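You operate a simulated robot arm through the tools that you are given. There is no shell and no other tool.

You are at the controls of a simulated two-armed robot. One attempt, no reset.

JOB
Pick up the large pink box with one hand, pass it to the other hand and put it on the far bench top. Stack the box that says "plugs" from the top tray of the trolley on top of the box that says "bulbs". Put the grey tile on the counter top away on the tile board top. Take the brown cover on the counter top and put it away on the corner bench top. Any order will do. Set down upright: large pink box.

Only the result counts: the job must be done as asked and must still hold three seconds after the hand-in. Knocking over, shifting, dropping, spilling or breaking anything else fails it. A push-on lid holds only when it is set on centred and level and pressed home; a screw cap is set on level and turned clockwise until tight.

ROBOT AND FRAMES
Two 7-joint arms with two-finger parallel grippers on one trunk, on a base that moves. Base frame: it is fixed to the floor where the robot stands at the start and does not move with it; the origin is under the middle of the robot, x ahead of it, y to its left, z up. Lengths are in mm, angles in degrees, forces in N, time in s.
The left shoulder is at the start at [50, 161, 1098], the right one opposite. With the tool pointing down near the work surface each hand reaches from about 220 to 680 mm from the robot's upright axis, wherever it stands, measured 20 degrees to its own side. Places, roughly: blue box, green box, yellow box [500, 8500, 750]; brown cover (7x7x4 cm) [-5000, 11900, 900]; corner bench top [-3100, 2000, 800]; far bench top [1300, 1300, 800]; grey tile (8x8x2 cm) [-4800, 12000, 900]; large pink box [3500, -500, 1000]; tile board top (22x33 cm) [-9160, 8620, 800]. Payload 3.43 kg a hand.
The tool frame of a hand sits at the grasp point between the pads (the TCP): z along the fingers, y along the line on which they close. The tips reach 30 mm beyond it. The gripper opens to 94 mm. The fingers are 28 mm wide and 10 mm thick; the gripper's body (50 by 96 mm) begins 55 mm behind the TCP.
Orientation is told as [roll, pitch, yaw] about the base's x, y, z axes, in that order, counted from this pose: with the fingers straight down and closing along the base's y, the tool's x points along the base's -x, its y along +y and its z along -z.

CONTROLS
- The arms move only by the tool move_arm. It takes "left_commands", "right_commands" or both (then of equal length, played together; a hand with none holds still); each is a list of rows, each an object of numbers (a shift or turn left out is 0, a gripper value left out holds the last): "rx", "ry", "rz": the turn, a rotation vector about the base's x, y, z in degrees; "tx", "ty", "tz": the shift along the base's x, y, z in mm; "fingers": the opening, from 0 (shut) to 1 (fully open). In form: [{"rx": .., "ry": .., "rz": .., "tx": .., "ty": .., "tz": .., "fingers": ..}, ...]. A call has 1 to 20 rows; each row is the pose to reach, as a shift and turn from the pose commanded when the call began. A row lasts 0.2 s, in which the tool goes at most 50 mm and 8.6 degrees; a call with a longer step from one row to the next is refused whole, and so is a gripper value outside its range. Where a pose cannot be reached the arm comes as near as it can. A force on the tool above 40 N (or 10 N above the force at the start of the call, whichever is more), or a blocked arm, ends the call early, and 0.2 s more pass. The fingers move at their own pace (about 45 mm/s each) and stop on an object; they squeeze with about 37 N. The grip force told is the motor's: it shows also when the fingers shut on nothing. Time passes only in rows, and 0.2 s behind the last, so rows that repeat a pose let the fingers close. The reply holds the time, the measured pose of the TCP, the force on the tool along the base axes, the opening and the grip force, in the units named above and with some noise, with the torque about the TCP (base axes, N m) and any sound that the robot's microphone picked up.
- Cameras (640 x 400 px; columns grow to the right, rows downward): "scene" is now at [136.3, 7.5, 1245.9]; the picture's right is [0.06, -1.00, 0.00], its down [-0.33, -0.02, -0.94] and it looks along [0.94, 0.05, -0.33] (base axes); focal length 283 px, centre (320, 200). "left" rides on the left gripper at [76, -14, -102] in its tool frame; the picture's right is [0.18, 0.98, 0.00], its down [-0.75, 0.14, -0.64] and it looks along [-0.63, 0.12, 0.77] (tool axes); focal length 243 px, centre (320, 200). "right" rides on the right gripper at [76, 14, -102] in its tool frame; the picture's right is [-0.18, 0.98, 0.00], its down [-0.75, -0.14, -0.64] and it looks along [-0.63, -0.12, 0.77] (tool axes); focal length 243 px, centre (320, 200).
- grab_frame(camera): a new picture of that camera. It takes no simulated time.
- move_column(by): slides the trunk up (or, below 0, down) by that many mm; the arms and the scene camera ride with it, the base frame stays. It gives what a move gives, with no picture.
- steer(legs): drives the robot by 1 to 6 legs, each [ahead, left, turn to the left] in mm, mm and degrees, along the robot's own axes; the way and the turn of a leg run together, so that a leg with both is an arc; at most 1500 mm and 180 degrees a leg. The arms and the cameras ride along, it lands a little off, and it stops where it bumps. It gives what a move gives.
- head_to(pan, tilt): turns the head with the scene camera to pan (to the left, within 80 degrees either way) and tilt (down, from -29 to 69), counted from straight ahead of the robot. It gives what a move gives.
- pixel_to_xyz(camera, pixels): for up to 12 pixels [column, row] of the newest picture of that camera ("zoom" is the newest enlarged one), the place [x, y, z] in the base frame of the surface seen there, good to about 3 mm. It takes no simulated time.
- inspect(camera, box): a new picture of the part [left, top, right, bottom] of that camera's present view, enlarged. It takes no simulated time.
- close_job(): hands the job in; it is judged then, once.

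Leave the grippers open and the arms clear of the work at the hand-in unless told otherwise.

The tools are called after ">>>" by a JSON object that holds its "api" and its "payload". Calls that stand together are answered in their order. move_arm: Moves the arms, as the interface text tells. Its arguments: {"type":"object","properties":{"left_commands":{"type":"array","items":{"type":"object","properties":{"rx":{"type":"number"},"ry":{"type":"number"},"rz":{"type":"number"},"tx":{"type":"number"},"ty":{"type":"number"},"tz":{"type":"number"},"fingers":{"type":"number"}}}},"right_commands":{"type":"array","items":{"type":"object","properties":{"rx":{"type":"number"},"ry":{"type":"number"},"rz":{"type":"number"},"tx":{"type":"number"},"ty":{"type":"number"},"tz":{"type":"number"},"fingers":{"type":"number"}}}}},"required":[]} The other tools are called the same way: move_column (by) moves the trunk up or down; steer (legs) drives the base; head_to (pan, tilt) turns the head that bears the scene camera; grab_frame (camera) takes a picture; pixel_to_xyz (camera, pixels) gives the place of the surface under pixels of a picture; inspect (camera, box) takes an enlarged picture of a part of a camera's view; close_job () hands the job in.

At the start:

```text
clock: 0.0
left_eef_pos: [445.0, 163.9, 1166.2]
left_orientation: [0.0, 0.0, 0.1]
left_force: [0.1, 0.4, 0.9]
left_ft_torque: [-0.02, -0.02, -0.01]
left_gripper_width: 93.9
left_gripper_force: 0.1
right_eef_pos: [365.1, -186.4, 1091.4]
right_orientation: [-0.1, 0.0, 0.0]
right_force: [-0.2, 0.4, -0.7]
right_ft_torque: [0.02, -0.04, 0.0]
right_gripper_width: 93.8
right_gripper_force: 0.1
trunk travel left (down, up): [-125.0, 142.0]
robot x, y, heading: [-1.3, 2.2, 0.1]
head pan, tilt (commanded): [3.2, 19.2]
```

scene: 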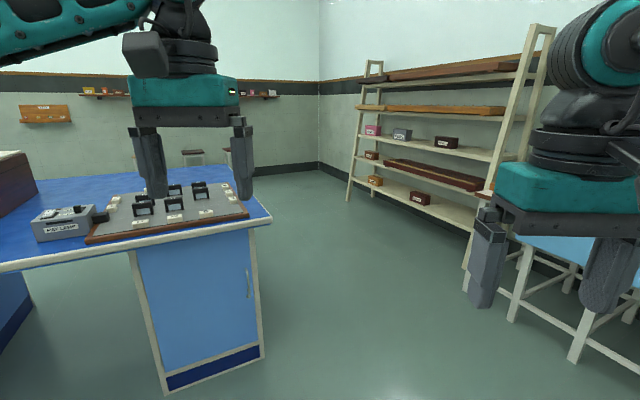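
right: 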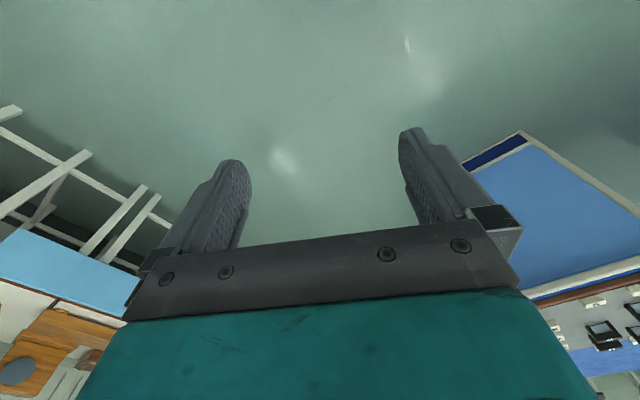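
left: 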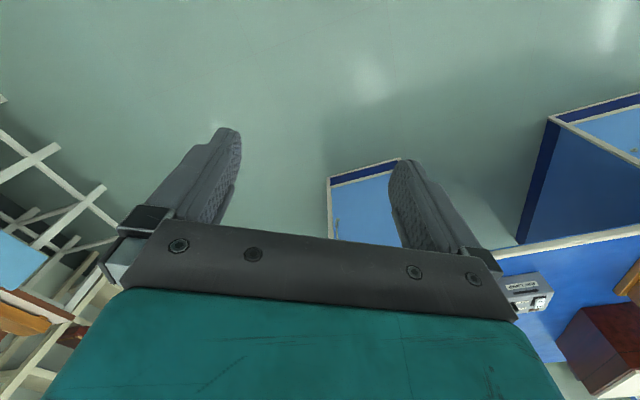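

I start by looking around. The scene camera shows a blue bench ahead-left with a panel, and a shelf rack ahead-right with a pink box near pixel (372,130). I'll turn the head to survey.

>>> {"api": "head_to", "payload": {"pan": 0, "tilt": 10}}

>>> {"api": "grab_frame", "payload": {"camera": "scene"}}

>>> {"api": "inspect", "payload": {"camera": "scene", "box": [320, 40, 560, 200]}}

```text
clock: 0.7
left_eef_pos: [444.0, 162.7, 1166.5]
left_orientation: [0.0, -0.1, 0.1]
left_force: [-0.2, -0.5, 0.3]
left_ft_torque: [0.0, 0.0, 0.0]
left_gripper_width: 94.1
left_gripper_force: 0.0
right_eef_pos: [364.8, -185.1, 1091.4]
right_orientation: [0.0, 0.1, 0.0]
right_force: [-0.5, -1.4, 0.5]
right_ft_torque: [-0.01, 0.02, 0.05]
right_gripper_width: 94.0
right_gripper_force: 0.1
trunk travel left (down, up): [-125.0, 142.0]
robot x, y, heading: [2.6, 1.7, 0.0]
head pan, tilt (commanded): [0.0, 10.0]
```

```text
taken
```

scene: 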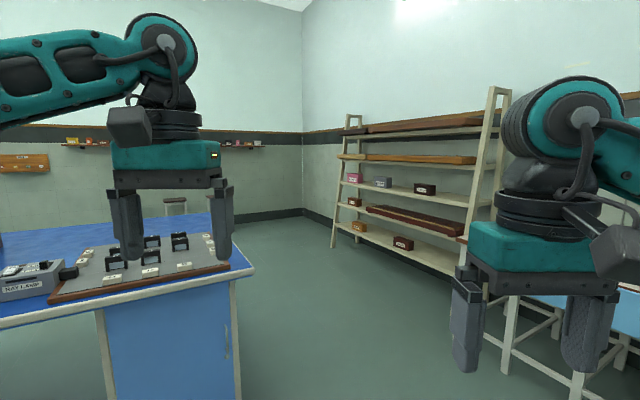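

```text
2.50 times, centred on (440, 120) of scene
```

zoom: 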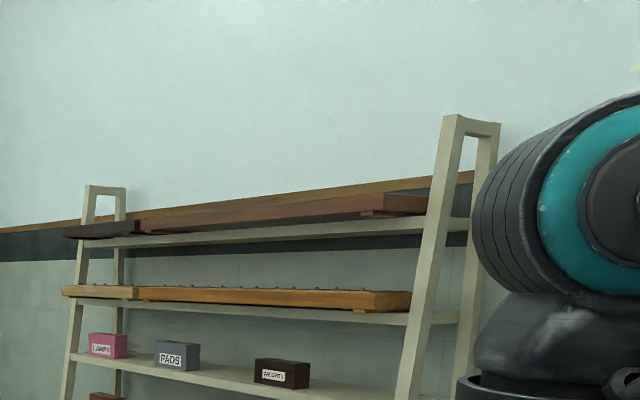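

>>> {"api": "inspect", "payload": {"camera": "scene", "box": [330, 150, 490, 270]}}

>>> {"api": "pixel_to_xyz", "payload": {"camera": "scene", "pixels": [[355, 178], [383, 183], [425, 189], [354, 202], [359, 226], [402, 243], [130, 265], [30, 280], [176, 205], [30, 163], [245, 268], [210, 215]]}}

>>> {"api": "inspect", "payload": {"camera": "scene", "box": [0, 120, 320, 320]}}

```text
3.33 times, centred on (410, 210) of scene
```

zoom: 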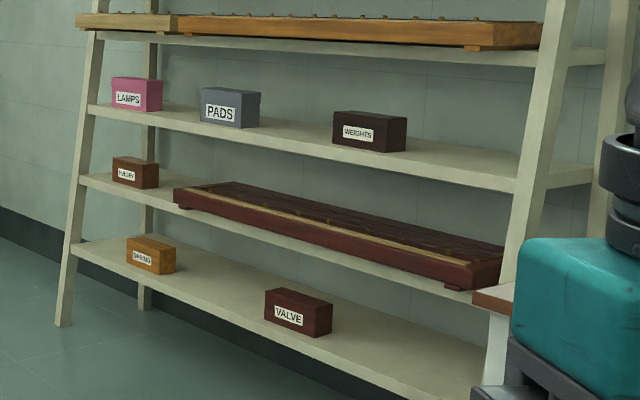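

```text
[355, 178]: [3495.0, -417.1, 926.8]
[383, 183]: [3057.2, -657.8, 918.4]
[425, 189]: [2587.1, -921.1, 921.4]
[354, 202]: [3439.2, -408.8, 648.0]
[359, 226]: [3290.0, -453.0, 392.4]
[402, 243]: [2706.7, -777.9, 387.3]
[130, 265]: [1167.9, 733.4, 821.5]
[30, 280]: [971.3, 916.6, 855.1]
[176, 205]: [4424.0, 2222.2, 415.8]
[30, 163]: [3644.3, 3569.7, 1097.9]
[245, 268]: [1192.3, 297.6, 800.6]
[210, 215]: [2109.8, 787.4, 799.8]
```

```text
2.00 times, centred on (160, 220) of scene
```

zoom: 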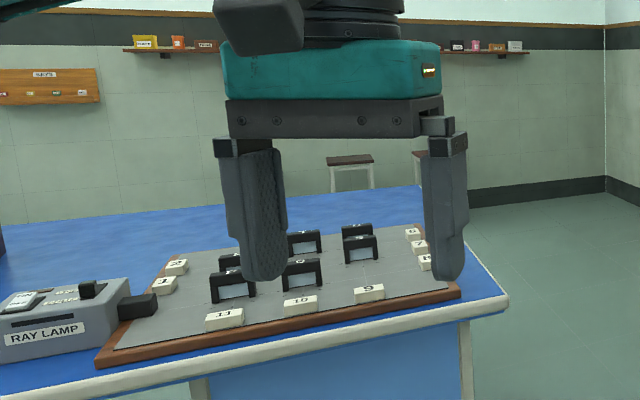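

I see the pink box "LAMPS" on the rack's middle shelf at about [3495,-417,927]. The blue bench ahead-left (z≈800) is likely the far bench. I'll look left and right next.

>>> {"api": "head_to", "payload": {"pan": 60, "tilt": 12}}

>>> {"api": "grab_frame", "payload": {"camera": "scene"}}

```text
clock: 2.0
left_eef_pos: [444.3, 163.1, 1165.7]
left_orientation: [-0.1, 0.0, 0.2]
left_force: [-0.3, 0.0, 0.5]
left_ft_torque: [0.05, -0.04, 0.03]
left_gripper_width: 93.8
left_gripper_force: 0.1
right_eef_pos: [364.6, -186.3, 1092.1]
right_orientation: [0.0, -0.1, 0.0]
right_force: [0.6, -0.4, -0.8]
right_ft_torque: [0.01, 0.01, 0.02]
right_gripper_width: 94.2
right_gripper_force: 0.3
trunk travel left (down, up): [-125.0, 142.0]
robot x, y, heading: [-2.1, -1.1, 0.2]
head pan, tilt (commanded): [60.0, 12.0]
```

```text
taken
```

scene: 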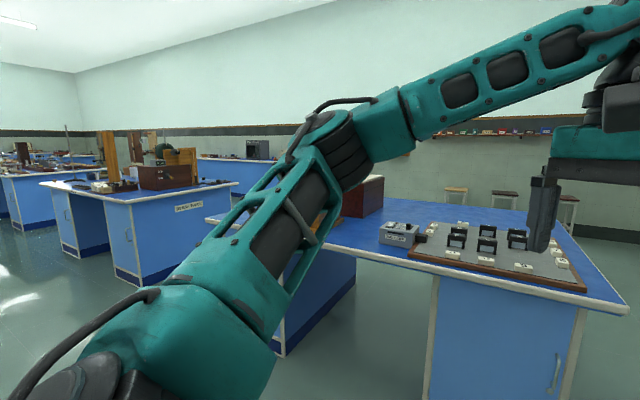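

>>> {"api": "head_to", "payload": {"pan": 80, "tilt": 5}}

>>> {"api": "grab_frame", "payload": {"camera": "scene"}}

>>> {"api": "inspect", "payload": {"camera": "scene", "box": [0, 100, 320, 300]}}

>>> {"api": "inspect", "payload": {"camera": "scene", "box": [200, 100, 520, 300]}}

```text
clock: 2.8
left_eef_pos: [443.6, 163.7, 1166.2]
left_orientation: [0.0, -0.1, 0.1]
left_force: [0.0, 0.5, 0.6]
left_ft_torque: [0.01, 0.01, 0.03]
left_gripper_width: 93.9
left_gripper_force: 0.1
right_eef_pos: [366.0, -187.1, 1091.2]
right_orientation: [0.0, 0.0, -0.1]
right_force: [-0.1, 0.0, 0.9]
right_ft_torque: [0.03, -0.03, -0.01]
right_gripper_width: 94.0
right_gripper_force: 0.1
trunk travel left (down, up): [-125.0, 142.0]
robot x, y, heading: [-0.0, -0.4, 0.0]
head pan, tilt (commanded): [80.0, 5.0]
```

```text
taken
```

scene: 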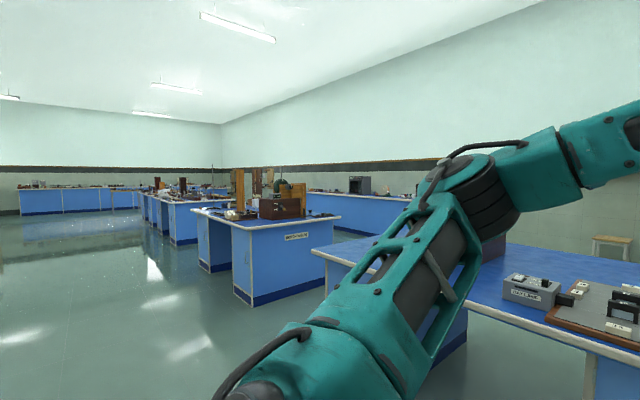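

```text
2.00 times, centred on (160, 200) of scene
```

zoom: 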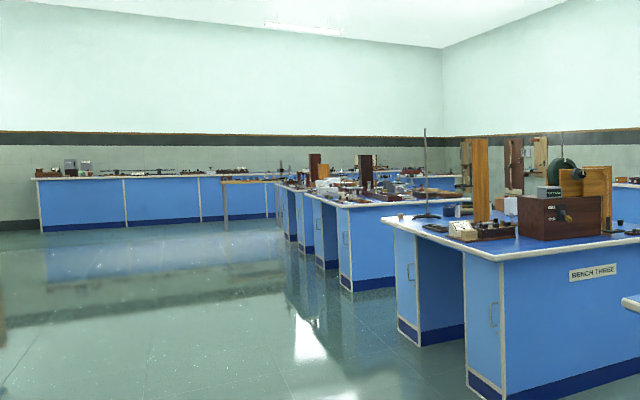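

```text
2.00 times, centred on (360, 200) of scene
```

zoom: 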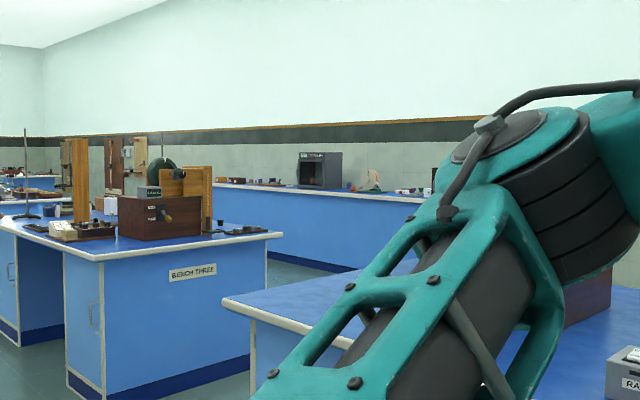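

>>> {"api": "pixel_to_xyz", "payload": {"camera": "scene", "pixels": [[100, 250], [100, 330], [20, 215], [200, 340], [230, 300], [192, 210], [310, 250], [140, 197], [20, 190], [130, 187], [318, 250], [60, 270]]}}

>>> {"api": "head_to", "payload": {"pan": -70, "tilt": 10}}

>>> {"api": "grab_frame", "payload": {"camera": "scene"}}

```text
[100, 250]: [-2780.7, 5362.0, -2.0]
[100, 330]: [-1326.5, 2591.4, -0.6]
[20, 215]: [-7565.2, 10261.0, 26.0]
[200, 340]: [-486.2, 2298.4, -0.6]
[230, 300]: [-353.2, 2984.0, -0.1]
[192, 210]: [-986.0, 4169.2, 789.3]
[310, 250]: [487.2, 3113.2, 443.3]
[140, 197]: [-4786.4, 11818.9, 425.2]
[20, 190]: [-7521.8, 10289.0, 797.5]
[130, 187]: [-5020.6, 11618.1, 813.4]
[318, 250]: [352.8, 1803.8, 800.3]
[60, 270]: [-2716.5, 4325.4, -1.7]
```

```text
clock: 5.2
left_eef_pos: [444.1, 163.8, 1165.2]
left_orientation: [0.1, 0.0, 0.1]
left_force: [0.6, 0.2, -0.6]
left_ft_torque: [-0.03, -0.01, 0.01]
left_gripper_width: 93.9
left_gripper_force: 0.0
right_eef_pos: [364.8, -185.8, 1091.2]
right_orientation: [-0.1, -0.1, 0.1]
right_force: [-0.5, 0.6, 0.2]
right_ft_torque: [0.01, -0.01, -0.04]
right_gripper_width: 94.0
right_gripper_force: 0.1
trunk travel left (down, up): [-125.0, 142.0]
robot x, y, heading: [-0.3, -1.0, -0.1]
head pan, tilt (commanded): [-70.0, 10.0]
```

```text
taken
```

scene: 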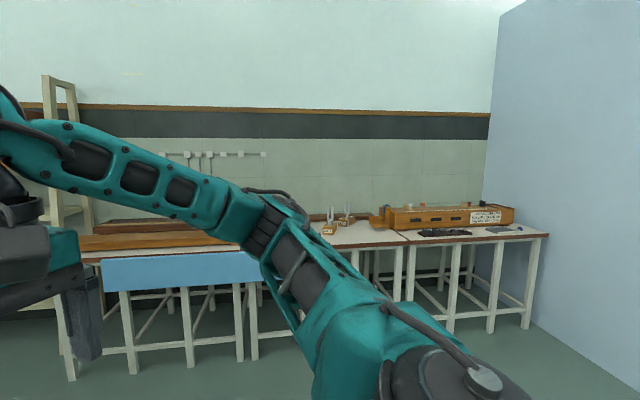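

The room appears rotated ~29° against the base frame. Let me map the tables at right and obstacles around.

>>> {"api": "pixel_to_xyz", "payload": {"camera": "scene", "pixels": [[200, 270], [120, 270], [70, 370], [130, 360], [190, 355], [240, 350], [450, 330], [530, 318], [590, 340], [400, 235], [545, 232], [40, 200]]}}

>>> {"api": "head_to", "payload": {"pan": -35, "tilt": 15}}

>>> {"api": "grab_frame", "payload": {"camera": "scene"}}

```text
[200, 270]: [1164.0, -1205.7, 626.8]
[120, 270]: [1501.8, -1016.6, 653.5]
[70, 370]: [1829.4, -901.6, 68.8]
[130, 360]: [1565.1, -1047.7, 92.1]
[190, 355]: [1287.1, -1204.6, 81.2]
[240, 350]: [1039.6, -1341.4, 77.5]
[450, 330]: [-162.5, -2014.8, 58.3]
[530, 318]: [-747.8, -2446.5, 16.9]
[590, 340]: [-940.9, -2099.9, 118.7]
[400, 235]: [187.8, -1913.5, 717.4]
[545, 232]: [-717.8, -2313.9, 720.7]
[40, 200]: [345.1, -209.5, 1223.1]
```

```text
clock: 6.2
left_eef_pos: [443.8, 163.6, 1166.4]
left_orientation: [0.0, 0.0, 0.1]
left_force: [-0.9, 0.1, -0.6]
left_ft_torque: [-0.02, -0.03, 0.03]
left_gripper_width: 94.0
left_gripper_force: 0.0
right_eef_pos: [364.7, -185.6, 1092.2]
right_orientation: [0.1, 0.0, 0.0]
right_force: [0.4, 0.2, -0.4]
right_ft_torque: [-0.04, 0.01, -0.01]
right_gripper_width: 94.1
right_gripper_force: 0.0
trunk travel left (down, up): [-125.0, 142.0]
robot x, y, heading: [-1.9, -0.8, -0.2]
head pan, tilt (commanded): [-35.0, 15.0]
```

```text
taken
```

scene: 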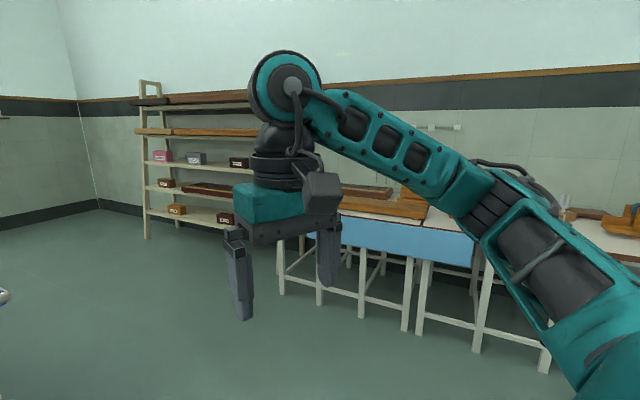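

The tables at right have their front at v≈-1678 (room axis) and the bench at v≈-320, so a ~1.35 m corridor lies between. I'll drive along the corridor to stand in front of the rack, facing it (heading about -61°).

>>> {"api": "steer", "payload": {"legs": [[1000, -450, 0], [1038, 395, 0], [1038, 395, 0], [0, 0, -61]]}}

>>> {"api": "head_to", "payload": {"pan": 0, "tilt": 25}}

>>> {"api": "grab_frame", "payload": {"camera": "scene"}}

```text
clock: 25.2
left_eef_pos: [3466.7, -15.0, 1166.1]
left_orientation: [-0.1, 0.1, -62.0]
left_force: [-0.4, 0.2, 0.2]
left_ft_torque: [-0.01, 0.02, 0.04]
left_gripper_width: 94.3
left_gripper_force: 0.2
right_eef_pos: [3120.9, -109.6, 1092.1]
right_orientation: [0.1, 0.0, -62.1]
right_force: [-0.8, 0.4, 0.5]
right_ft_torque: [0.04, 0.01, 0.02]
right_gripper_width: 94.0
right_gripper_force: 0.1
trunk travel left (down, up): [-125.0, 142.0]
robot x, y, heading: [3115.7, 298.3, -62.0]
head pan, tilt (commanded): [-35.0, 15.0]
```

```text
clock: 26.2
left_eef_pos: [3465.2, -15.2, 1167.1]
left_orientation: [0.1, 0.1, -62.1]
left_force: [-0.4, -0.4, 0.0]
left_ft_torque: [0.01, 0.01, -0.03]
left_gripper_width: 93.9
left_gripper_force: 0.0
right_eef_pos: [3120.9, -108.7, 1092.0]
right_orientation: [0.0, 0.0, -62.0]
right_force: [-0.2, -0.6, 0.4]
right_ft_torque: [-0.01, 0.02, 0.03]
right_gripper_width: 94.1
right_gripper_force: 0.1
trunk travel left (down, up): [-125.0, 142.0]
robot x, y, heading: [3113.8, 300.0, -62.2]
head pan, tilt (commanded): [0.0, 25.0]
```

```text
taken
```

scene: 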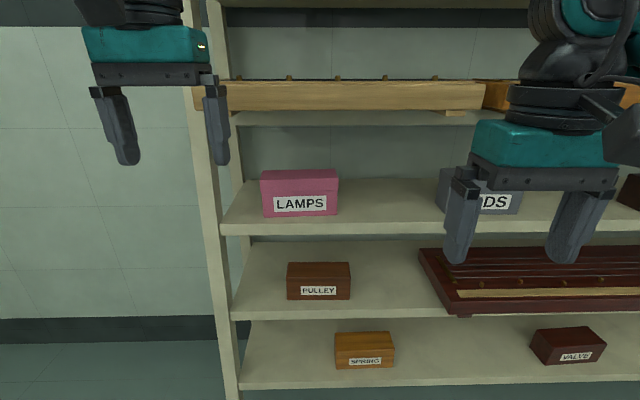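

The pink LAMPS box is at pixels (260–338, 170–217). I measure its corners and the shelf and upper shelf.

>>> {"api": "pixel_to_xyz", "payload": {"camera": "scene", "pixels": [[264, 183], [337, 181], [265, 215], [336, 213], [263, 172], [334, 171], [300, 175], [300, 195], [300, 228], [240, 228], [400, 215], [300, 118]]}}

>>> {"api": "inspect", "payload": {"camera": "scene", "box": [220, 70, 380, 250]}}

>>> {"api": "grab_frame", "payload": {"camera": "right"}}

>>> {"api": "grab_frame", "payload": {"camera": "left"}}

```text
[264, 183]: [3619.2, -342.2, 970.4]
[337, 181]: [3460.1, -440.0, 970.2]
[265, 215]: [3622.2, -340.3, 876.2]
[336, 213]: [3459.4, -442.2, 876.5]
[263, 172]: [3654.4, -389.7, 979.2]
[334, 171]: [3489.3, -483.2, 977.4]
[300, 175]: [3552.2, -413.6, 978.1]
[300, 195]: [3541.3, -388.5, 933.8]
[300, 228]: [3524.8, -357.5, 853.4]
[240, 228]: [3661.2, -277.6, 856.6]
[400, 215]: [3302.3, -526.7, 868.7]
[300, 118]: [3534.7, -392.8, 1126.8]
```

```text
2.22 times, centred on (300, 160) of scene
```

zoom: 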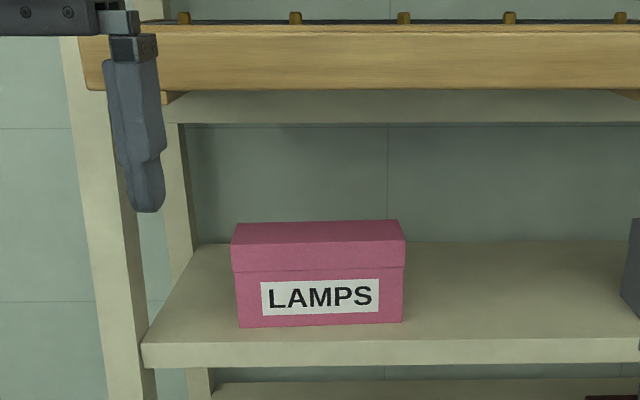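

```text
taken
```

right: 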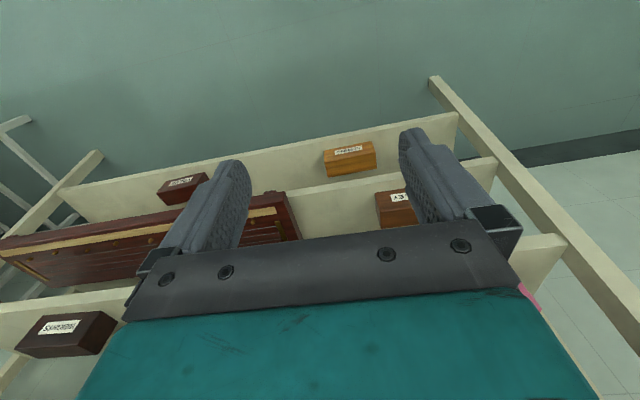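

```text
taken
```

left: 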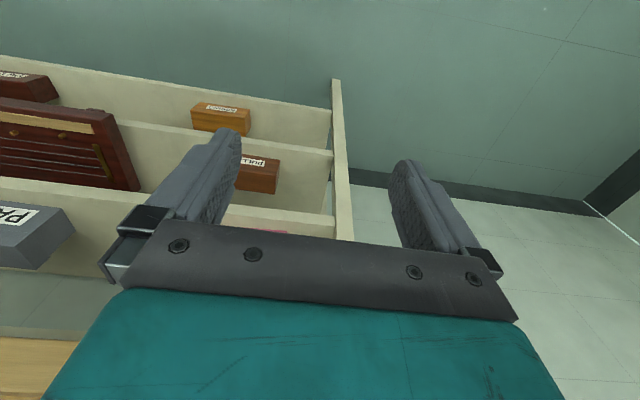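

>>> {"api": "pixel_to_xyz", "payload": {"camera": "zoom", "pixels": [[237, 246], [402, 243], [240, 230], [396, 223], [320, 224], [320, 228], [320, 236], [320, 244], [320, 262], [240, 320], [401, 317], [320, 318]]}}

>>> {"api": "inspect", "payload": {"camera": "scene", "box": [250, 160, 350, 225]}}

```text
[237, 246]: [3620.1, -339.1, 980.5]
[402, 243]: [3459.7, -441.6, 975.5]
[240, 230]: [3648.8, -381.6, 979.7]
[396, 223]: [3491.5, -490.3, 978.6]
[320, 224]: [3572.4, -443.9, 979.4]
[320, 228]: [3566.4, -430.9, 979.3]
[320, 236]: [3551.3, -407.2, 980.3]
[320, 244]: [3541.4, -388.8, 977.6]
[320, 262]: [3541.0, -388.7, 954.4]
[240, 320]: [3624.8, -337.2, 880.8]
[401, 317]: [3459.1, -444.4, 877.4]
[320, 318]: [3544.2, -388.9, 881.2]
```

```text
6.15 times, centred on (300, 192) of scene
```

zoom: 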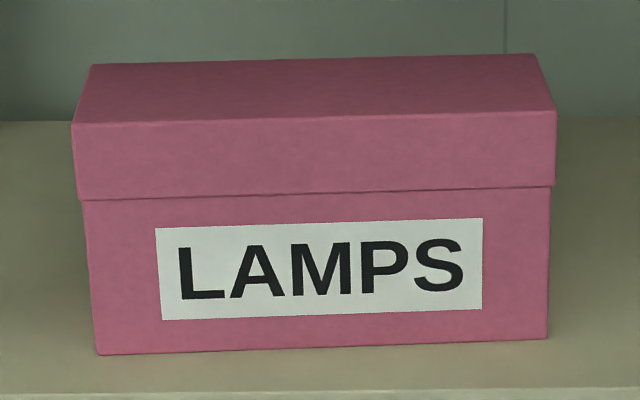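

>>> {"api": "pixel_to_xyz", "payload": {"camera": "zoom", "pixels": [[78, 124], [552, 112], [96, 68], [532, 57], [320, 62], [320, 116], [320, 124], [320, 340], [78, 190], [550, 180], [100, 348], [545, 332]]}}

```text
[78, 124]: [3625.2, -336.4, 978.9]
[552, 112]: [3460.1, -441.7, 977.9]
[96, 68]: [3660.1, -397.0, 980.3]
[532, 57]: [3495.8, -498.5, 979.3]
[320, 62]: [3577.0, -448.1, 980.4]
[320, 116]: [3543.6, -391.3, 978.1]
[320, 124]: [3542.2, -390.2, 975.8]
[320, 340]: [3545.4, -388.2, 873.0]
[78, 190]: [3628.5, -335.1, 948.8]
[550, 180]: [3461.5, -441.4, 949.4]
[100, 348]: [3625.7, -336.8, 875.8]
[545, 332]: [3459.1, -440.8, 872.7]
```

The box is about 200 × 70 × 110 mm (shelf top z≈870, lid top z≈980), and the shelf above (z≈1127) blocks a straight-down grasp. I'll measure shelf depth, the wall behind and the PADS box for a side approach from the right.

>>> {"api": "pixel_to_xyz", "payload": {"camera": "scene", "pixels": [[250, 182], [350, 180], [380, 178], [300, 160], [300, 145], [438, 190], [440, 208], [400, 222], [230, 190], [400, 120], [400, 112], [215, 240]]}}

>>> {"api": "head_to", "payload": {"pan": -10, "tilt": 45}}

>>> {"api": "grab_frame", "payload": {"camera": "scene"}}

```text
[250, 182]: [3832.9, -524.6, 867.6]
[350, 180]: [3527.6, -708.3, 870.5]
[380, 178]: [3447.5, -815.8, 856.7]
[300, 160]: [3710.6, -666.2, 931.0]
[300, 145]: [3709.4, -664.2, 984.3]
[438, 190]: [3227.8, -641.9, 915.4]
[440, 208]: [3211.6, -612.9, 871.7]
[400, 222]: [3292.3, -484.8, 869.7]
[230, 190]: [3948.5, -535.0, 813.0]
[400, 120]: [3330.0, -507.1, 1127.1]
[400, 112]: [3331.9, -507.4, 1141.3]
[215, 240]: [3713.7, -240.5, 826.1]
```

```text
clock: 27.1
left_eef_pos: [3465.7, -14.8, 1166.8]
left_orientation: [0.0, 0.0, -62.0]
left_force: [0.2, 0.2, 0.4]
left_ft_torque: [0.02, 0.0, -0.03]
left_gripper_width: 93.8
left_gripper_force: 0.0
right_eef_pos: [3121.4, -108.5, 1091.5]
right_orientation: [-0.1, -0.1, -62.1]
right_force: [-1.4, -0.4, 0.9]
right_ft_torque: [0.02, 0.0, 0.02]
right_gripper_width: 93.8
right_gripper_force: 0.0
trunk travel left (down, up): [-125.0, 142.0]
robot x, y, heading: [3115.0, 302.9, -62.0]
head pan, tilt (commanded): [-10.0, 45.0]
```

```text
taken
```

scene: 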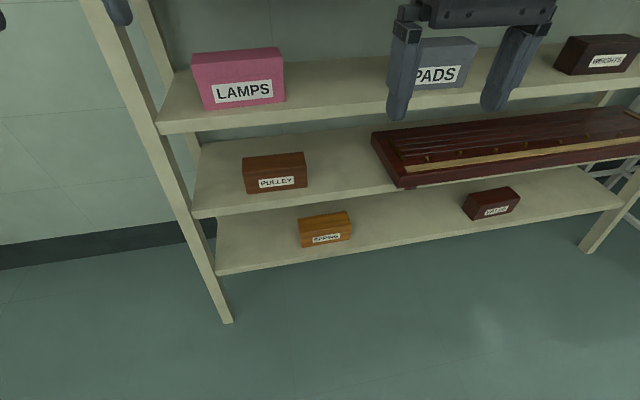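

>>> {"api": "pixel_to_xyz", "payload": {"camera": "scene", "pixels": [[230, 320], [586, 246], [300, 263], [440, 240], [300, 200], [420, 182], [225, 270], [240, 120]]}}

```text
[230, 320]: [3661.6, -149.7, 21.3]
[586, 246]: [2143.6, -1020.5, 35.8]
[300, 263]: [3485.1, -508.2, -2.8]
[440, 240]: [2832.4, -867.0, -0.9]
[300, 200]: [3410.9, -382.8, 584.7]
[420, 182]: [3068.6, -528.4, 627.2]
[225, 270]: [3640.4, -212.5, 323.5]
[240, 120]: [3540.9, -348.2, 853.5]
```

Free space: 300 mm between LAMPS and PADS, 200 mm behind the box, rack feet at v≈-1915. I'll stand to the front-right of the box (about [2860,-158], heading -5°), so that the right hand can come in from the box's right end.

>>> {"api": "steer", "payload": {"legs": [[0, 0, 57], [-214, -478, 0]]}}

>>> {"api": "head_to", "payload": {"pan": -20, "tilt": 25}}

>>> {"api": "grab_frame", "payload": {"camera": "scene"}}

```text
clock: 32.5
left_eef_pos: [3415.3, 162.5, 1167.9]
left_orientation: [-0.2, -0.1, -5.4]
left_force: [0.2, -0.5, 0.0]
left_ft_torque: [0.0, 0.02, 0.01]
left_gripper_width: 94.3
left_gripper_force: 0.1
right_eef_pos: [3305.0, -176.0, 1091.6]
right_orientation: [-0.2, 0.0, -4.8]
right_force: [-0.2, 0.1, -0.7]
right_ft_torque: [0.0, 0.01, -0.03]
right_gripper_width: 94.1
right_gripper_force: 0.0
trunk travel left (down, up): [-125.0, 142.0]
robot x, y, heading: [2960.3, 36.4, -5.5]
head pan, tilt (commanded): [-10.0, 45.0]
stopped in leg 2: the robot was blocked; the commanded pose is now the measured one
```

```text
clock: 33.4
left_eef_pos: [3414.6, 162.9, 1167.2]
left_orientation: [-0.2, -0.2, -5.3]
left_force: [-0.5, -0.1, 0.5]
left_ft_torque: [0.02, -0.02, 0.01]
left_gripper_width: 93.9
left_gripper_force: 0.1
right_eef_pos: [3304.3, -176.5, 1093.0]
right_orientation: [-0.4, 0.0, -4.8]
right_force: [0.4, -0.4, 0.2]
right_ft_torque: [0.01, -0.01, -0.01]
right_gripper_width: 94.0
right_gripper_force: 0.1
trunk travel left (down, up): [-125.0, 142.0]
robot x, y, heading: [2964.6, 41.5, -5.3]
head pan, tilt (commanded): [-20.0, 25.0]
```

```text
taken
```

scene: 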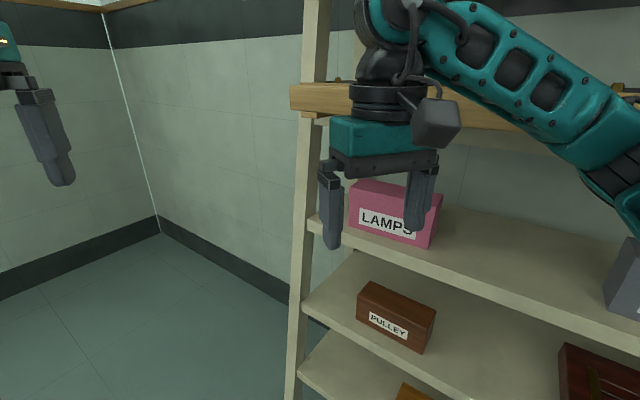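

The robot got blocked at [2960,36]. The right elbow sticks out to the right and may touch the rack. I'll look to the right to check.

>>> {"api": "head_to", "payload": {"pan": -60, "tilt": 20}}

>>> {"api": "grab_frame", "payload": {"camera": "scene"}}

>>> {"api": "head_to", "payload": {"pan": -79, "tilt": 35}}

>>> {"api": "grab_frame", "payload": {"camera": "scene"}}

```text
clock: 34.4
left_eef_pos: [3413.5, 161.3, 1166.7]
left_orientation: [-0.1, -0.2, -5.3]
left_force: [-0.2, -0.6, 0.7]
left_ft_torque: [0.0, 0.02, 0.01]
left_gripper_width: 94.0
left_gripper_force: 0.0
right_eef_pos: [3304.7, -175.8, 1092.4]
right_orientation: [-0.3, 0.0, -4.7]
right_force: [0.5, 0.8, -0.4]
right_ft_torque: [-0.01, 0.01, -0.02]
right_gripper_width: 94.2
right_gripper_force: 0.1
trunk travel left (down, up): [-125.0, 142.0]
robot x, y, heading: [2962.3, 37.9, -5.2]
head pan, tilt (commanded): [-60.0, 20.0]
```

```text
taken
```

scene: 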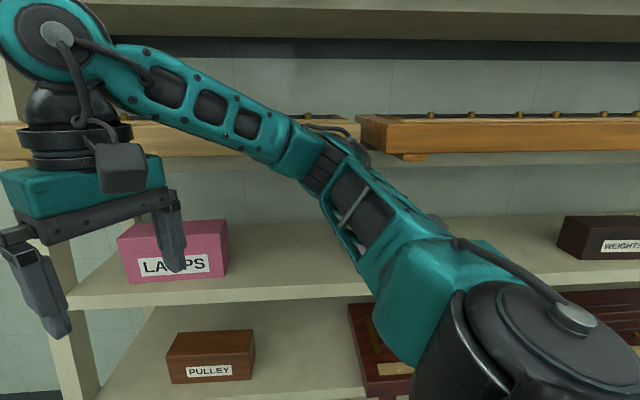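

```text
clock: 35.3
left_eef_pos: [3414.3, 161.0, 1167.7]
left_orientation: [-0.2, -0.2, -5.3]
left_force: [-1.3, -0.4, -0.2]
left_ft_torque: [-0.01, 0.01, 0.02]
left_gripper_width: 94.1
left_gripper_force: 0.0
right_eef_pos: [3304.1, -176.7, 1092.5]
right_orientation: [-0.3, 0.0, -4.8]
right_force: [0.4, 0.8, 0.1]
right_ft_torque: [0.0, -0.02, -0.01]
right_gripper_width: 94.5
right_gripper_force: 0.1
trunk travel left (down, up): [-125.0, 142.0]
robot x, y, heading: [2963.8, 37.2, -5.2]
head pan, tilt (commanded): [-79.0, 35.0]
```

```text
taken
```

scene: 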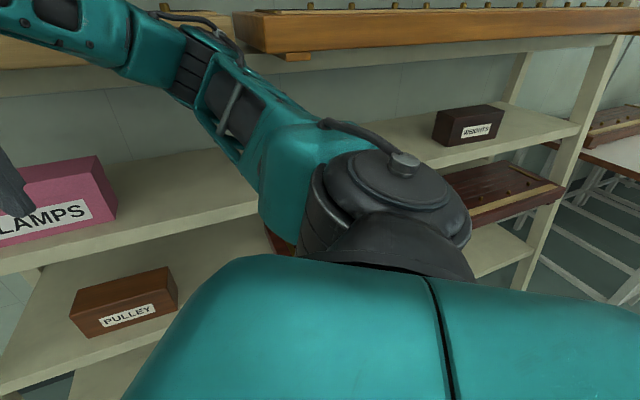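

>>> {"api": "pixel_to_xyz", "payload": {"camera": "scene", "pixels": [[205, 60], [185, 90], [230, 45], [250, 50], [150, 22], [280, 70], [300, 200], [440, 230], [260, 240], [200, 120]]}}

>>> {"api": "inspect", "payload": {"camera": "scene", "box": [100, 0, 340, 150]}}

```text
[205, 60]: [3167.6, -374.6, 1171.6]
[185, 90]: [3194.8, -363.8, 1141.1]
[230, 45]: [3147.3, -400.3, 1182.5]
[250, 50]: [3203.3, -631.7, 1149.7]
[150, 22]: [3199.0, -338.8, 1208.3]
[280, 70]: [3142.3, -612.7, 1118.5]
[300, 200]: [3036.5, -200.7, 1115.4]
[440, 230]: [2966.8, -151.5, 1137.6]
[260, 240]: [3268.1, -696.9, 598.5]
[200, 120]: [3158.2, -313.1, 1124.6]
```

```text
2.67 times, centred on (220, 75) of scene
```

zoom: 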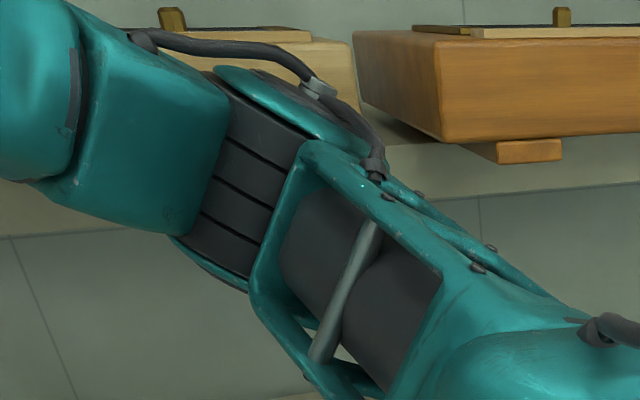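

>>> {"api": "head_to", "payload": {"pan": -60, "tilt": 69}}

>>> {"api": "grab_frame", "payload": {"camera": "scene"}}

>>> {"api": "grab_frame", "payload": {"camera": "right"}}

```text
clock: 36.2
left_eef_pos: [3414.8, 161.7, 1167.2]
left_orientation: [-0.2, -0.2, -5.3]
left_force: [-0.3, -0.4, -0.7]
left_ft_torque: [-0.02, -0.03, -0.01]
left_gripper_width: 94.2
left_gripper_force: 0.1
right_eef_pos: [3304.5, -175.5, 1091.8]
right_orientation: [-0.3, 0.0, -4.8]
right_force: [-0.1, -0.5, 0.3]
right_ft_torque: [0.01, 0.02, 0.0]
right_gripper_width: 93.7
right_gripper_force: 0.1
trunk travel left (down, up): [-125.0, 142.0]
robot x, y, heading: [2957.9, 36.6, -5.2]
head pan, tilt (commanded): [-60.0, 68.8]
```

```text
taken
```

scene: 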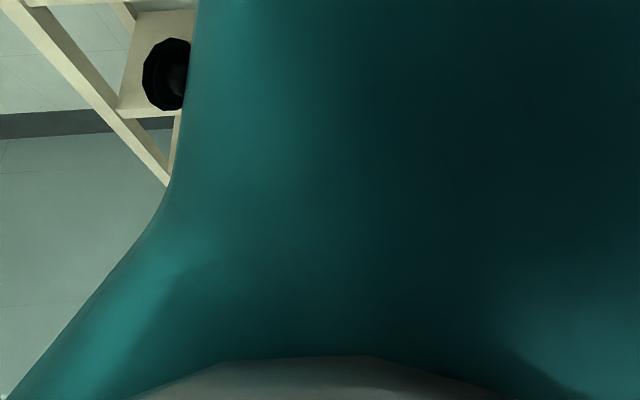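

```text
taken
```

right: 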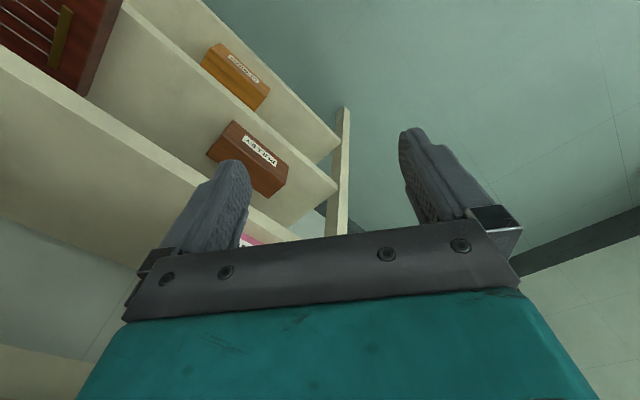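

>>> {"api": "pixel_to_xyz", "payload": {"camera": "scene", "pixels": [[165, 75], [180, 80], [150, 60], [130, 90], [60, 40], [168, 180], [160, 110]]}}

>>> {"api": "inspect", "payload": {"camera": "scene", "box": [80, 0, 240, 120]}}

```text
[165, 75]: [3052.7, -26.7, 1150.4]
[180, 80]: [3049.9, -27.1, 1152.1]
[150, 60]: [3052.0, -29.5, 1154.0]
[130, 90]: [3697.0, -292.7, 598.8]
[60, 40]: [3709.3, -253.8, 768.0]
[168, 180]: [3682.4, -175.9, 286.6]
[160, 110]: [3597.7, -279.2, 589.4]
```

```text
3.33 times, centred on (160, 60) of scene
```

zoom: 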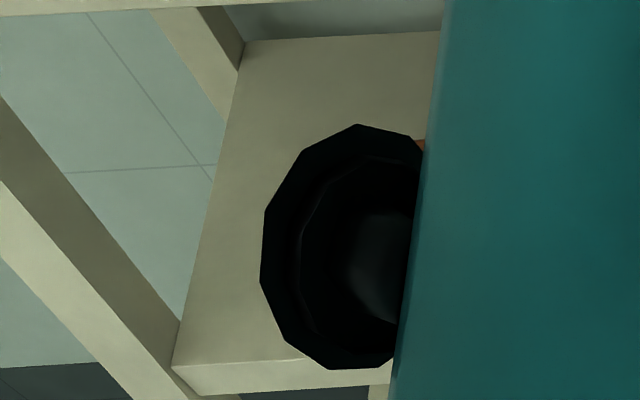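

>>> {"api": "head_to", "payload": {"pan": 0, "tilt": 69}}

>>> {"api": "grab_frame", "payload": {"camera": "scene"}}

>>> {"api": "head_to", "payload": {"pan": -40, "tilt": 60}}

>>> {"api": "grab_frame", "payload": {"camera": "scene"}}

```text
clock: 37.5
left_eef_pos: [3414.2, 162.3, 1166.9]
left_orientation: [-0.2, -0.2, -5.3]
left_force: [-0.5, 1.3, 0.4]
left_ft_torque: [-0.03, -0.01, 0.0]
left_gripper_width: 94.1
left_gripper_force: 0.1
right_eef_pos: [3304.7, -175.9, 1092.0]
right_orientation: [-0.3, -0.1, -4.8]
right_force: [0.6, 0.3, 0.0]
right_ft_torque: [0.0, -0.02, -0.02]
right_gripper_width: 94.1
right_gripper_force: 0.2
trunk travel left (down, up): [-125.0, 142.0]
robot x, y, heading: [2960.3, 39.8, -5.1]
head pan, tilt (commanded): [0.0, 68.8]
```

```text
taken
```

scene: 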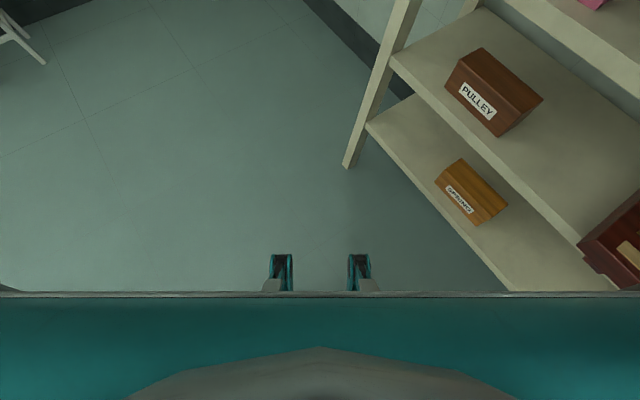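

```text
clock: 38.6
left_eef_pos: [3416.2, 161.1, 1167.4]
left_orientation: [-0.2, -0.2, -5.3]
left_force: [0.9, -0.2, -0.6]
left_ft_torque: [0.0, -0.02, 0.0]
left_gripper_width: 94.0
left_gripper_force: 0.0
right_eef_pos: [3304.3, -176.7, 1091.1]
right_orientation: [-0.4, -0.1, -4.7]
right_force: [-0.2, 0.0, -0.3]
right_ft_torque: [0.0, -0.01, 0.01]
right_gripper_width: 94.0
right_gripper_force: 0.0
trunk travel left (down, up): [-125.0, 142.0]
robot x, y, heading: [2960.0, 38.7, -5.2]
head pan, tilt (commanded): [-40.0, 60.0]
```

```text
taken
```

scene: 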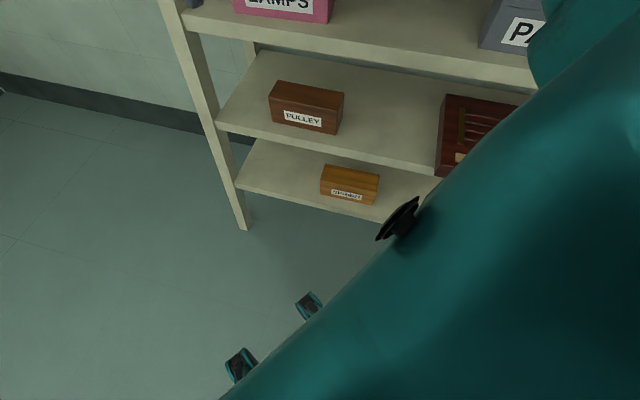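

>>> {"api": "pixel_to_xyz", "payload": {"camera": "scene", "pixels": [[308, 305], [240, 365], [380, 215], [245, 228], [395, 215], [330, 205]]}}

```text
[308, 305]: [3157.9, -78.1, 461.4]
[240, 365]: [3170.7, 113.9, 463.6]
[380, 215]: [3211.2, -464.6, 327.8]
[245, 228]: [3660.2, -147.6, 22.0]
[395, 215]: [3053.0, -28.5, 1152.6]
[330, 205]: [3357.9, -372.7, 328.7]
```

The base front is only ~210 mm deep, so facing the rack squarely and using the right hand pointing left (across) is better. I'll back off slightly, turn to face the rack (heading -61°), then check the walls.

>>> {"api": "steer", "payload": {"legs": [[0, 150, 0], [0, 0, -56]]}}

>>> {"api": "head_to", "payload": {"pan": 30, "tilt": 25}}

>>> {"api": "grab_frame", "payload": {"camera": "scene"}}

```text
clock: 43.0
left_eef_pos: [3330.9, -123.0, 1166.4]
left_orientation: [0.0, 0.0, -60.9]
left_force: [0.6, 0.4, 0.3]
left_ft_torque: [-0.02, 0.02, 0.01]
left_gripper_width: 94.0
left_gripper_force: 0.0
right_eef_pos: [2990.4, -223.9, 1090.1]
right_orientation: [-0.1, 0.2, -60.5]
right_force: [0.0, 0.0, -0.1]
right_ft_torque: [0.0, -0.02, 0.02]
right_gripper_width: 93.9
right_gripper_force: 0.2
trunk travel left (down, up): [-125.0, 142.0]
robot x, y, heading: [2973.3, 183.9, -61.0]
head pan, tilt (commanded): [-40.0, 60.0]
```

```text
clock: 44.5
left_eef_pos: [3331.3, -124.6, 1166.3]
left_orientation: [0.0, -0.1, -60.9]
left_force: [0.1, 1.1, 0.5]
left_ft_torque: [0.0, -0.01, -0.02]
left_gripper_width: 94.2
left_gripper_force: 0.0
right_eef_pos: [2990.8, -223.0, 1090.2]
right_orientation: [-0.1, 0.1, -60.5]
right_force: [0.1, 0.2, -0.7]
right_ft_torque: [-0.01, 0.02, 0.02]
right_gripper_width: 93.9
right_gripper_force: 0.0
trunk travel left (down, up): [-125.0, 142.0]
robot x, y, heading: [2973.3, 181.1, -60.7]
head pan, tilt (commanded): [30.0, 25.0]
```

```text
taken
```

scene: 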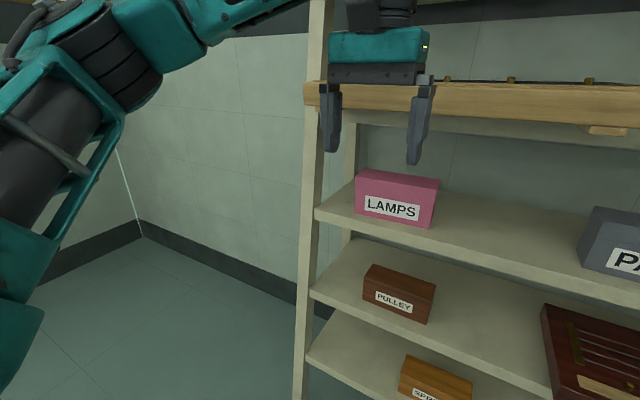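

>>> {"api": "pixel_to_xyz", "payload": {"camera": "scene", "pixels": [[141, 232], [60, 250], [395, 185], [360, 215], [430, 225]]}}

>>> {"api": "move_arm", "payload": {"left_commands": [{"tx": -17, "ty": 31}, {"tx": -34, "ty": 62}, {"tx": -51, "ty": 93}, {"tx": -68, "ty": 123}]}}

>>> {"api": "steer", "payload": {"legs": [[0, 247, 0], [210, 0, 0]]}}

>>> {"api": "grab_frame", "payload": {"camera": "scene"}}

```text
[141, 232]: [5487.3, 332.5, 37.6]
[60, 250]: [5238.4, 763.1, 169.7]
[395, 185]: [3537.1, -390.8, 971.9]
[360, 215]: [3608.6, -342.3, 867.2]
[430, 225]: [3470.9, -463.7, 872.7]
```

```text
clock: 45.5
left_eef_pos: [3264.6, 1.2, 1168.1]
left_orientation: [0.0, 0.0, -60.9]
left_force: [-0.3, 0.1, 0.5]
left_ft_torque: [-0.03, 0.01, 0.01]
left_gripper_width: 94.0
left_gripper_force: 0.1
right_eef_pos: [2991.4, -223.9, 1090.8]
right_orientation: [0.0, 0.2, -60.6]
right_force: [-0.3, 0.7, 0.1]
right_ft_torque: [0.02, -0.03, 0.0]
right_gripper_width: 94.1
right_gripper_force: 0.1
trunk travel left (down, up): [-125.0, 142.0]
robot x, y, heading: [2976.8, 178.5, -60.8]
head pan, tilt (commanded): [30.0, 25.0]
```

```text
clock: 49.4
left_eef_pos: [3578.6, -63.3, 1167.6]
left_orientation: [0.0, 0.0, -60.6]
left_force: [-0.2, -1.1, 0.2]
left_ft_torque: [0.0, 0.0, 0.0]
left_gripper_width: 93.8
left_gripper_force: 0.1
right_eef_pos: [3307.4, -289.2, 1089.8]
right_orientation: [-0.2, 0.1, -60.0]
right_force: [-0.1, -0.6, 0.5]
right_ft_torque: [0.02, 0.03, 0.01]
right_gripper_width: 94.0
right_gripper_force: 0.0
trunk travel left (down, up): [-125.0, 142.0]
robot x, y, heading: [3287.0, 118.7, -60.7]
head pan, tilt (commanded): [30.0, 25.0]
```

```text
taken
```

scene: 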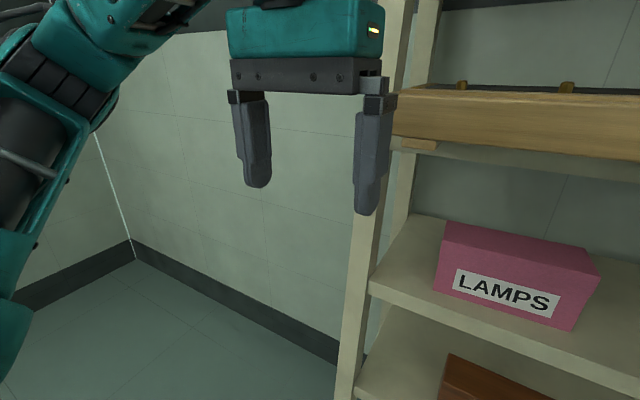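

The robot now stands at [3287,119] facing the rack. Plan: the right hand turns to heading ~10° and pitches so that the fingers point 40° below horizontal toward the box's right end. First yaw the right hand +70° in place.

>>> {"api": "move_arm", "payload": {"right_commands": [{"rz": 8}, {"rz": 16}, {"rz": 24}, {"rz": 32}, {"rz": 40}, {"rz": 48}, {"rz": 56}, {"rz": 64}, {"rz": 70}, {"rz": 70}]}}

```text
clock: 51.6
left_eef_pos: [3578.9, -61.4, 1168.2]
left_orientation: [0.0, 0.1, -60.5]
left_force: [0.3, 0.2, -0.3]
left_ft_torque: [0.02, -0.02, -0.01]
left_gripper_width: 93.8
left_gripper_force: 0.0
right_eef_pos: [3311.1, -267.5, 1087.6]
right_orientation: [-0.1, 0.1, 9.9]
right_force: [-0.7, 0.2, 0.8]
right_ft_torque: [-0.01, -0.02, 0.01]
right_gripper_width: 93.9
right_gripper_force: 0.1
right hand out of reach, approached as far as the arm can: row 9, 10
trunk travel left (down, up): [-125.0, 142.0]
robot x, y, heading: [3289.5, 121.9, -60.8]
head pan, tilt (commanded): [30.0, 25.0]
```

Yaw reached 9.9°, though at the arm's limit. Next I pitch the fingers up toward heading 10° in steps of ~8°, watching reach.

>>> {"api": "move_arm", "payload": {"right_commands": [{"rx": 1.45, "ry": -8.2, "tz": -20}, {"rx": 2.9, "ry": -16.4, "tz": -40}, {"rx": 4.35, "ry": -24.6, "tz": -60}, {"rx": 5.8, "ry": -32.8, "tz": -80}, {"rx": 7.25, "ry": -41.0, "tz": -100}, {"rx": 8.7, "ry": -49.2, "tz": -120}, {"rx": 8.7, "ry": -49.2, "tz": -120}]}}

>>> {"api": "head_to", "payload": {"pan": 0, "tilt": 30}}

>>> {"api": "grab_frame", "payload": {"camera": "scene"}}

>>> {"api": "grab_frame", "payload": {"camera": "right"}}

```text
clock: 53.2
left_eef_pos: [3579.3, -62.6, 1168.1]
left_orientation: [-0.1, 0.0, -60.6]
left_force: [0.3, -0.2, -0.5]
left_ft_torque: [-0.01, 0.04, 0.01]
left_gripper_width: 93.6
left_gripper_force: 0.1
right_eef_pos: [3373.5, -206.1, 982.7]
right_orientation: [-0.1, -44.6, 10.5]
right_force: [0.5, 1.0, 0.2]
right_ft_torque: [-0.01, 0.01, 0.01]
right_gripper_width: 94.0
right_gripper_force: 0.0
right hand out of reach, approached as far as the arm can: row 2, 3, 4, 5, 6, 7
trunk travel left (down, up): [-125.0, 142.0]
robot x, y, heading: [3289.7, 122.9, -60.5]
head pan, tilt (commanded): [30.0, 25.0]
```

```text
clock: 54.2
left_eef_pos: [3579.2, -62.1, 1167.8]
left_orientation: [0.0, 0.0, -60.5]
left_force: [-0.3, 0.3, 0.9]
left_ft_torque: [0.0, 0.0, -0.04]
left_gripper_width: 93.9
left_gripper_force: 0.1
right_eef_pos: [3372.3, -207.9, 980.9]
right_orientation: [-0.1, -44.4, 10.3]
right_force: [-0.2, 0.4, 0.4]
right_ft_torque: [0.01, -0.01, -0.01]
right_gripper_width: 94.0
right_gripper_force: 0.0
trunk travel left (down, up): [-125.0, 142.0]
robot x, y, heading: [3287.8, 124.4, -60.6]
head pan, tilt (commanded): [0.0, 30.0]
```

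```text
taken
```

scene: 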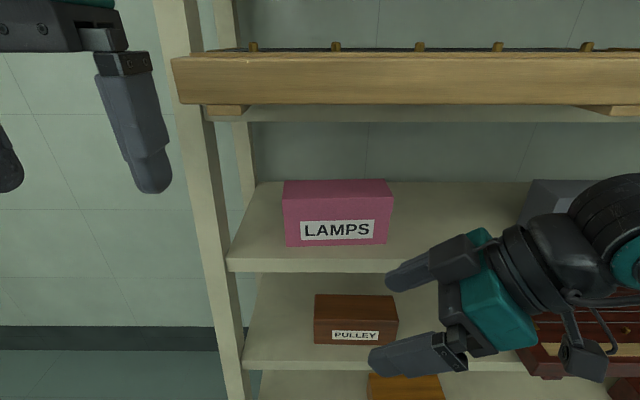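

```text
taken
```

right: 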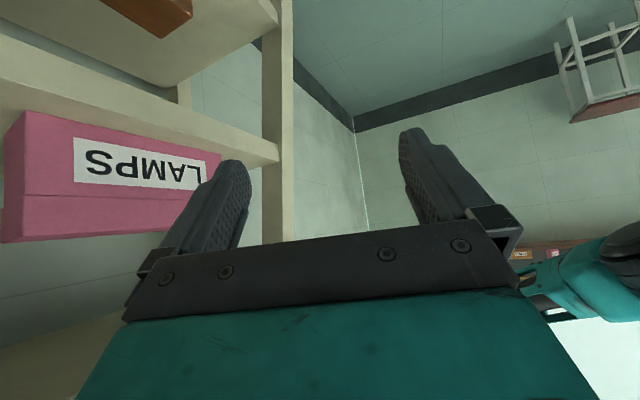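

The hand orientation is nearly right (pitch -44.6°, yaw 10.5°). The position lagged since it's close to the body; moving it ahead toward the shelf front should bring it within reach.

>>> {"api": "move_arm", "payload": {"right_commands": [{"tx": 8, "ty": -37}, {"tx": 16, "ty": -74}, {"tx": 23, "ty": -111}, {"tx": 23, "ty": -111}]}}

```text
clock: 55.2
left_eef_pos: [3577.1, -63.2, 1166.6]
left_orientation: [0.2, 0.0, -60.6]
left_force: [0.1, -0.1, -0.2]
left_ft_torque: [-0.03, -0.01, -0.01]
left_gripper_width: 94.0
left_gripper_force: 0.1
right_eef_pos: [3400.5, -255.2, 970.7]
right_orientation: [-2.0, -44.0, 8.2]
right_force: [-0.4, -0.5, 0.5]
right_ft_torque: [0.03, -0.03, 0.0]
right_gripper_width: 94.0
right_gripper_force: 0.1
right hand out of reach, approached as far as the arm can: row 1, 2, 3, 4
trunk travel left (down, up): [-125.0, 142.0]
robot x, y, heading: [3286.0, 118.3, -60.6]
head pan, tilt (commanded): [0.0, 30.0]
```

The wrist seems at its roll limit in this branch. I'll roll the hand by 180° about its own axis the other way (camera up), which also keeps the camera clear of the shelf.

>>> {"api": "move_arm", "payload": {"right_commands": [{"rx": 6.2, "ry": 1.1, "rz": -5.3}, {"rx": 12.4, "ry": 2.2, "rz": -10.5}, {"rx": 18.5, "ry": 3.3, "rz": -15.8}, {"rx": 24.7, "ry": 4.4, "rz": -21.1}, {"rx": 30.9, "ry": 5.4, "rz": -26.4}, {"rx": 37.1, "ry": 6.5, "rz": -31.6}, {"rx": 43.3, "ry": 7.6, "rz": -36.9}, {"rx": 49.5, "ry": 8.7, "rz": -42.2}, {"rx": 55.6, "ry": 9.8, "rz": -47.5}, {"rx": 61.8, "ry": 10.9, "rz": -52.7}, {"rx": 67.9, "ry": 12.0, "rz": -57.9}]}}

>>> {"api": "grab_frame", "payload": {"camera": "scene"}}

```text
clock: 57.6
left_eef_pos: [3579.8, -62.9, 1168.5]
left_orientation: [0.0, 0.0, -60.6]
left_force: [-0.2, -0.2, -1.3]
left_ft_torque: [0.02, -0.01, -0.01]
left_gripper_width: 94.1
left_gripper_force: 0.2
right_eef_pos: [3401.1, -256.0, 974.5]
right_orientation: [46.7, 5.0, -76.3]
right_force: [-0.7, 0.5, 0.3]
right_ft_torque: [-0.04, 0.0, -0.01]
right_gripper_width: 93.8
right_gripper_force: 0.1
trunk travel left (down, up): [-125.0, 142.0]
robot x, y, heading: [3287.9, 119.4, -60.5]
head pan, tilt (commanded): [0.0, 30.0]
```

```text
taken
```

scene: 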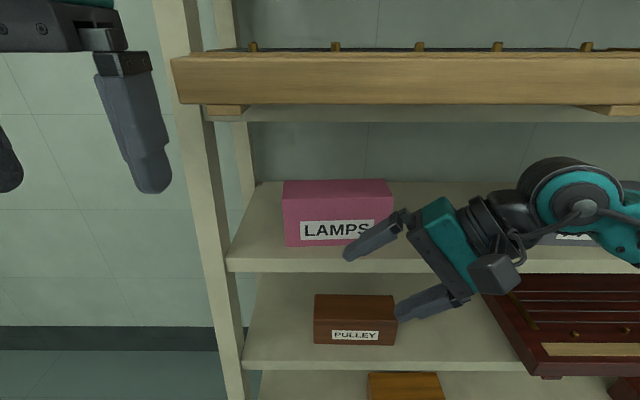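

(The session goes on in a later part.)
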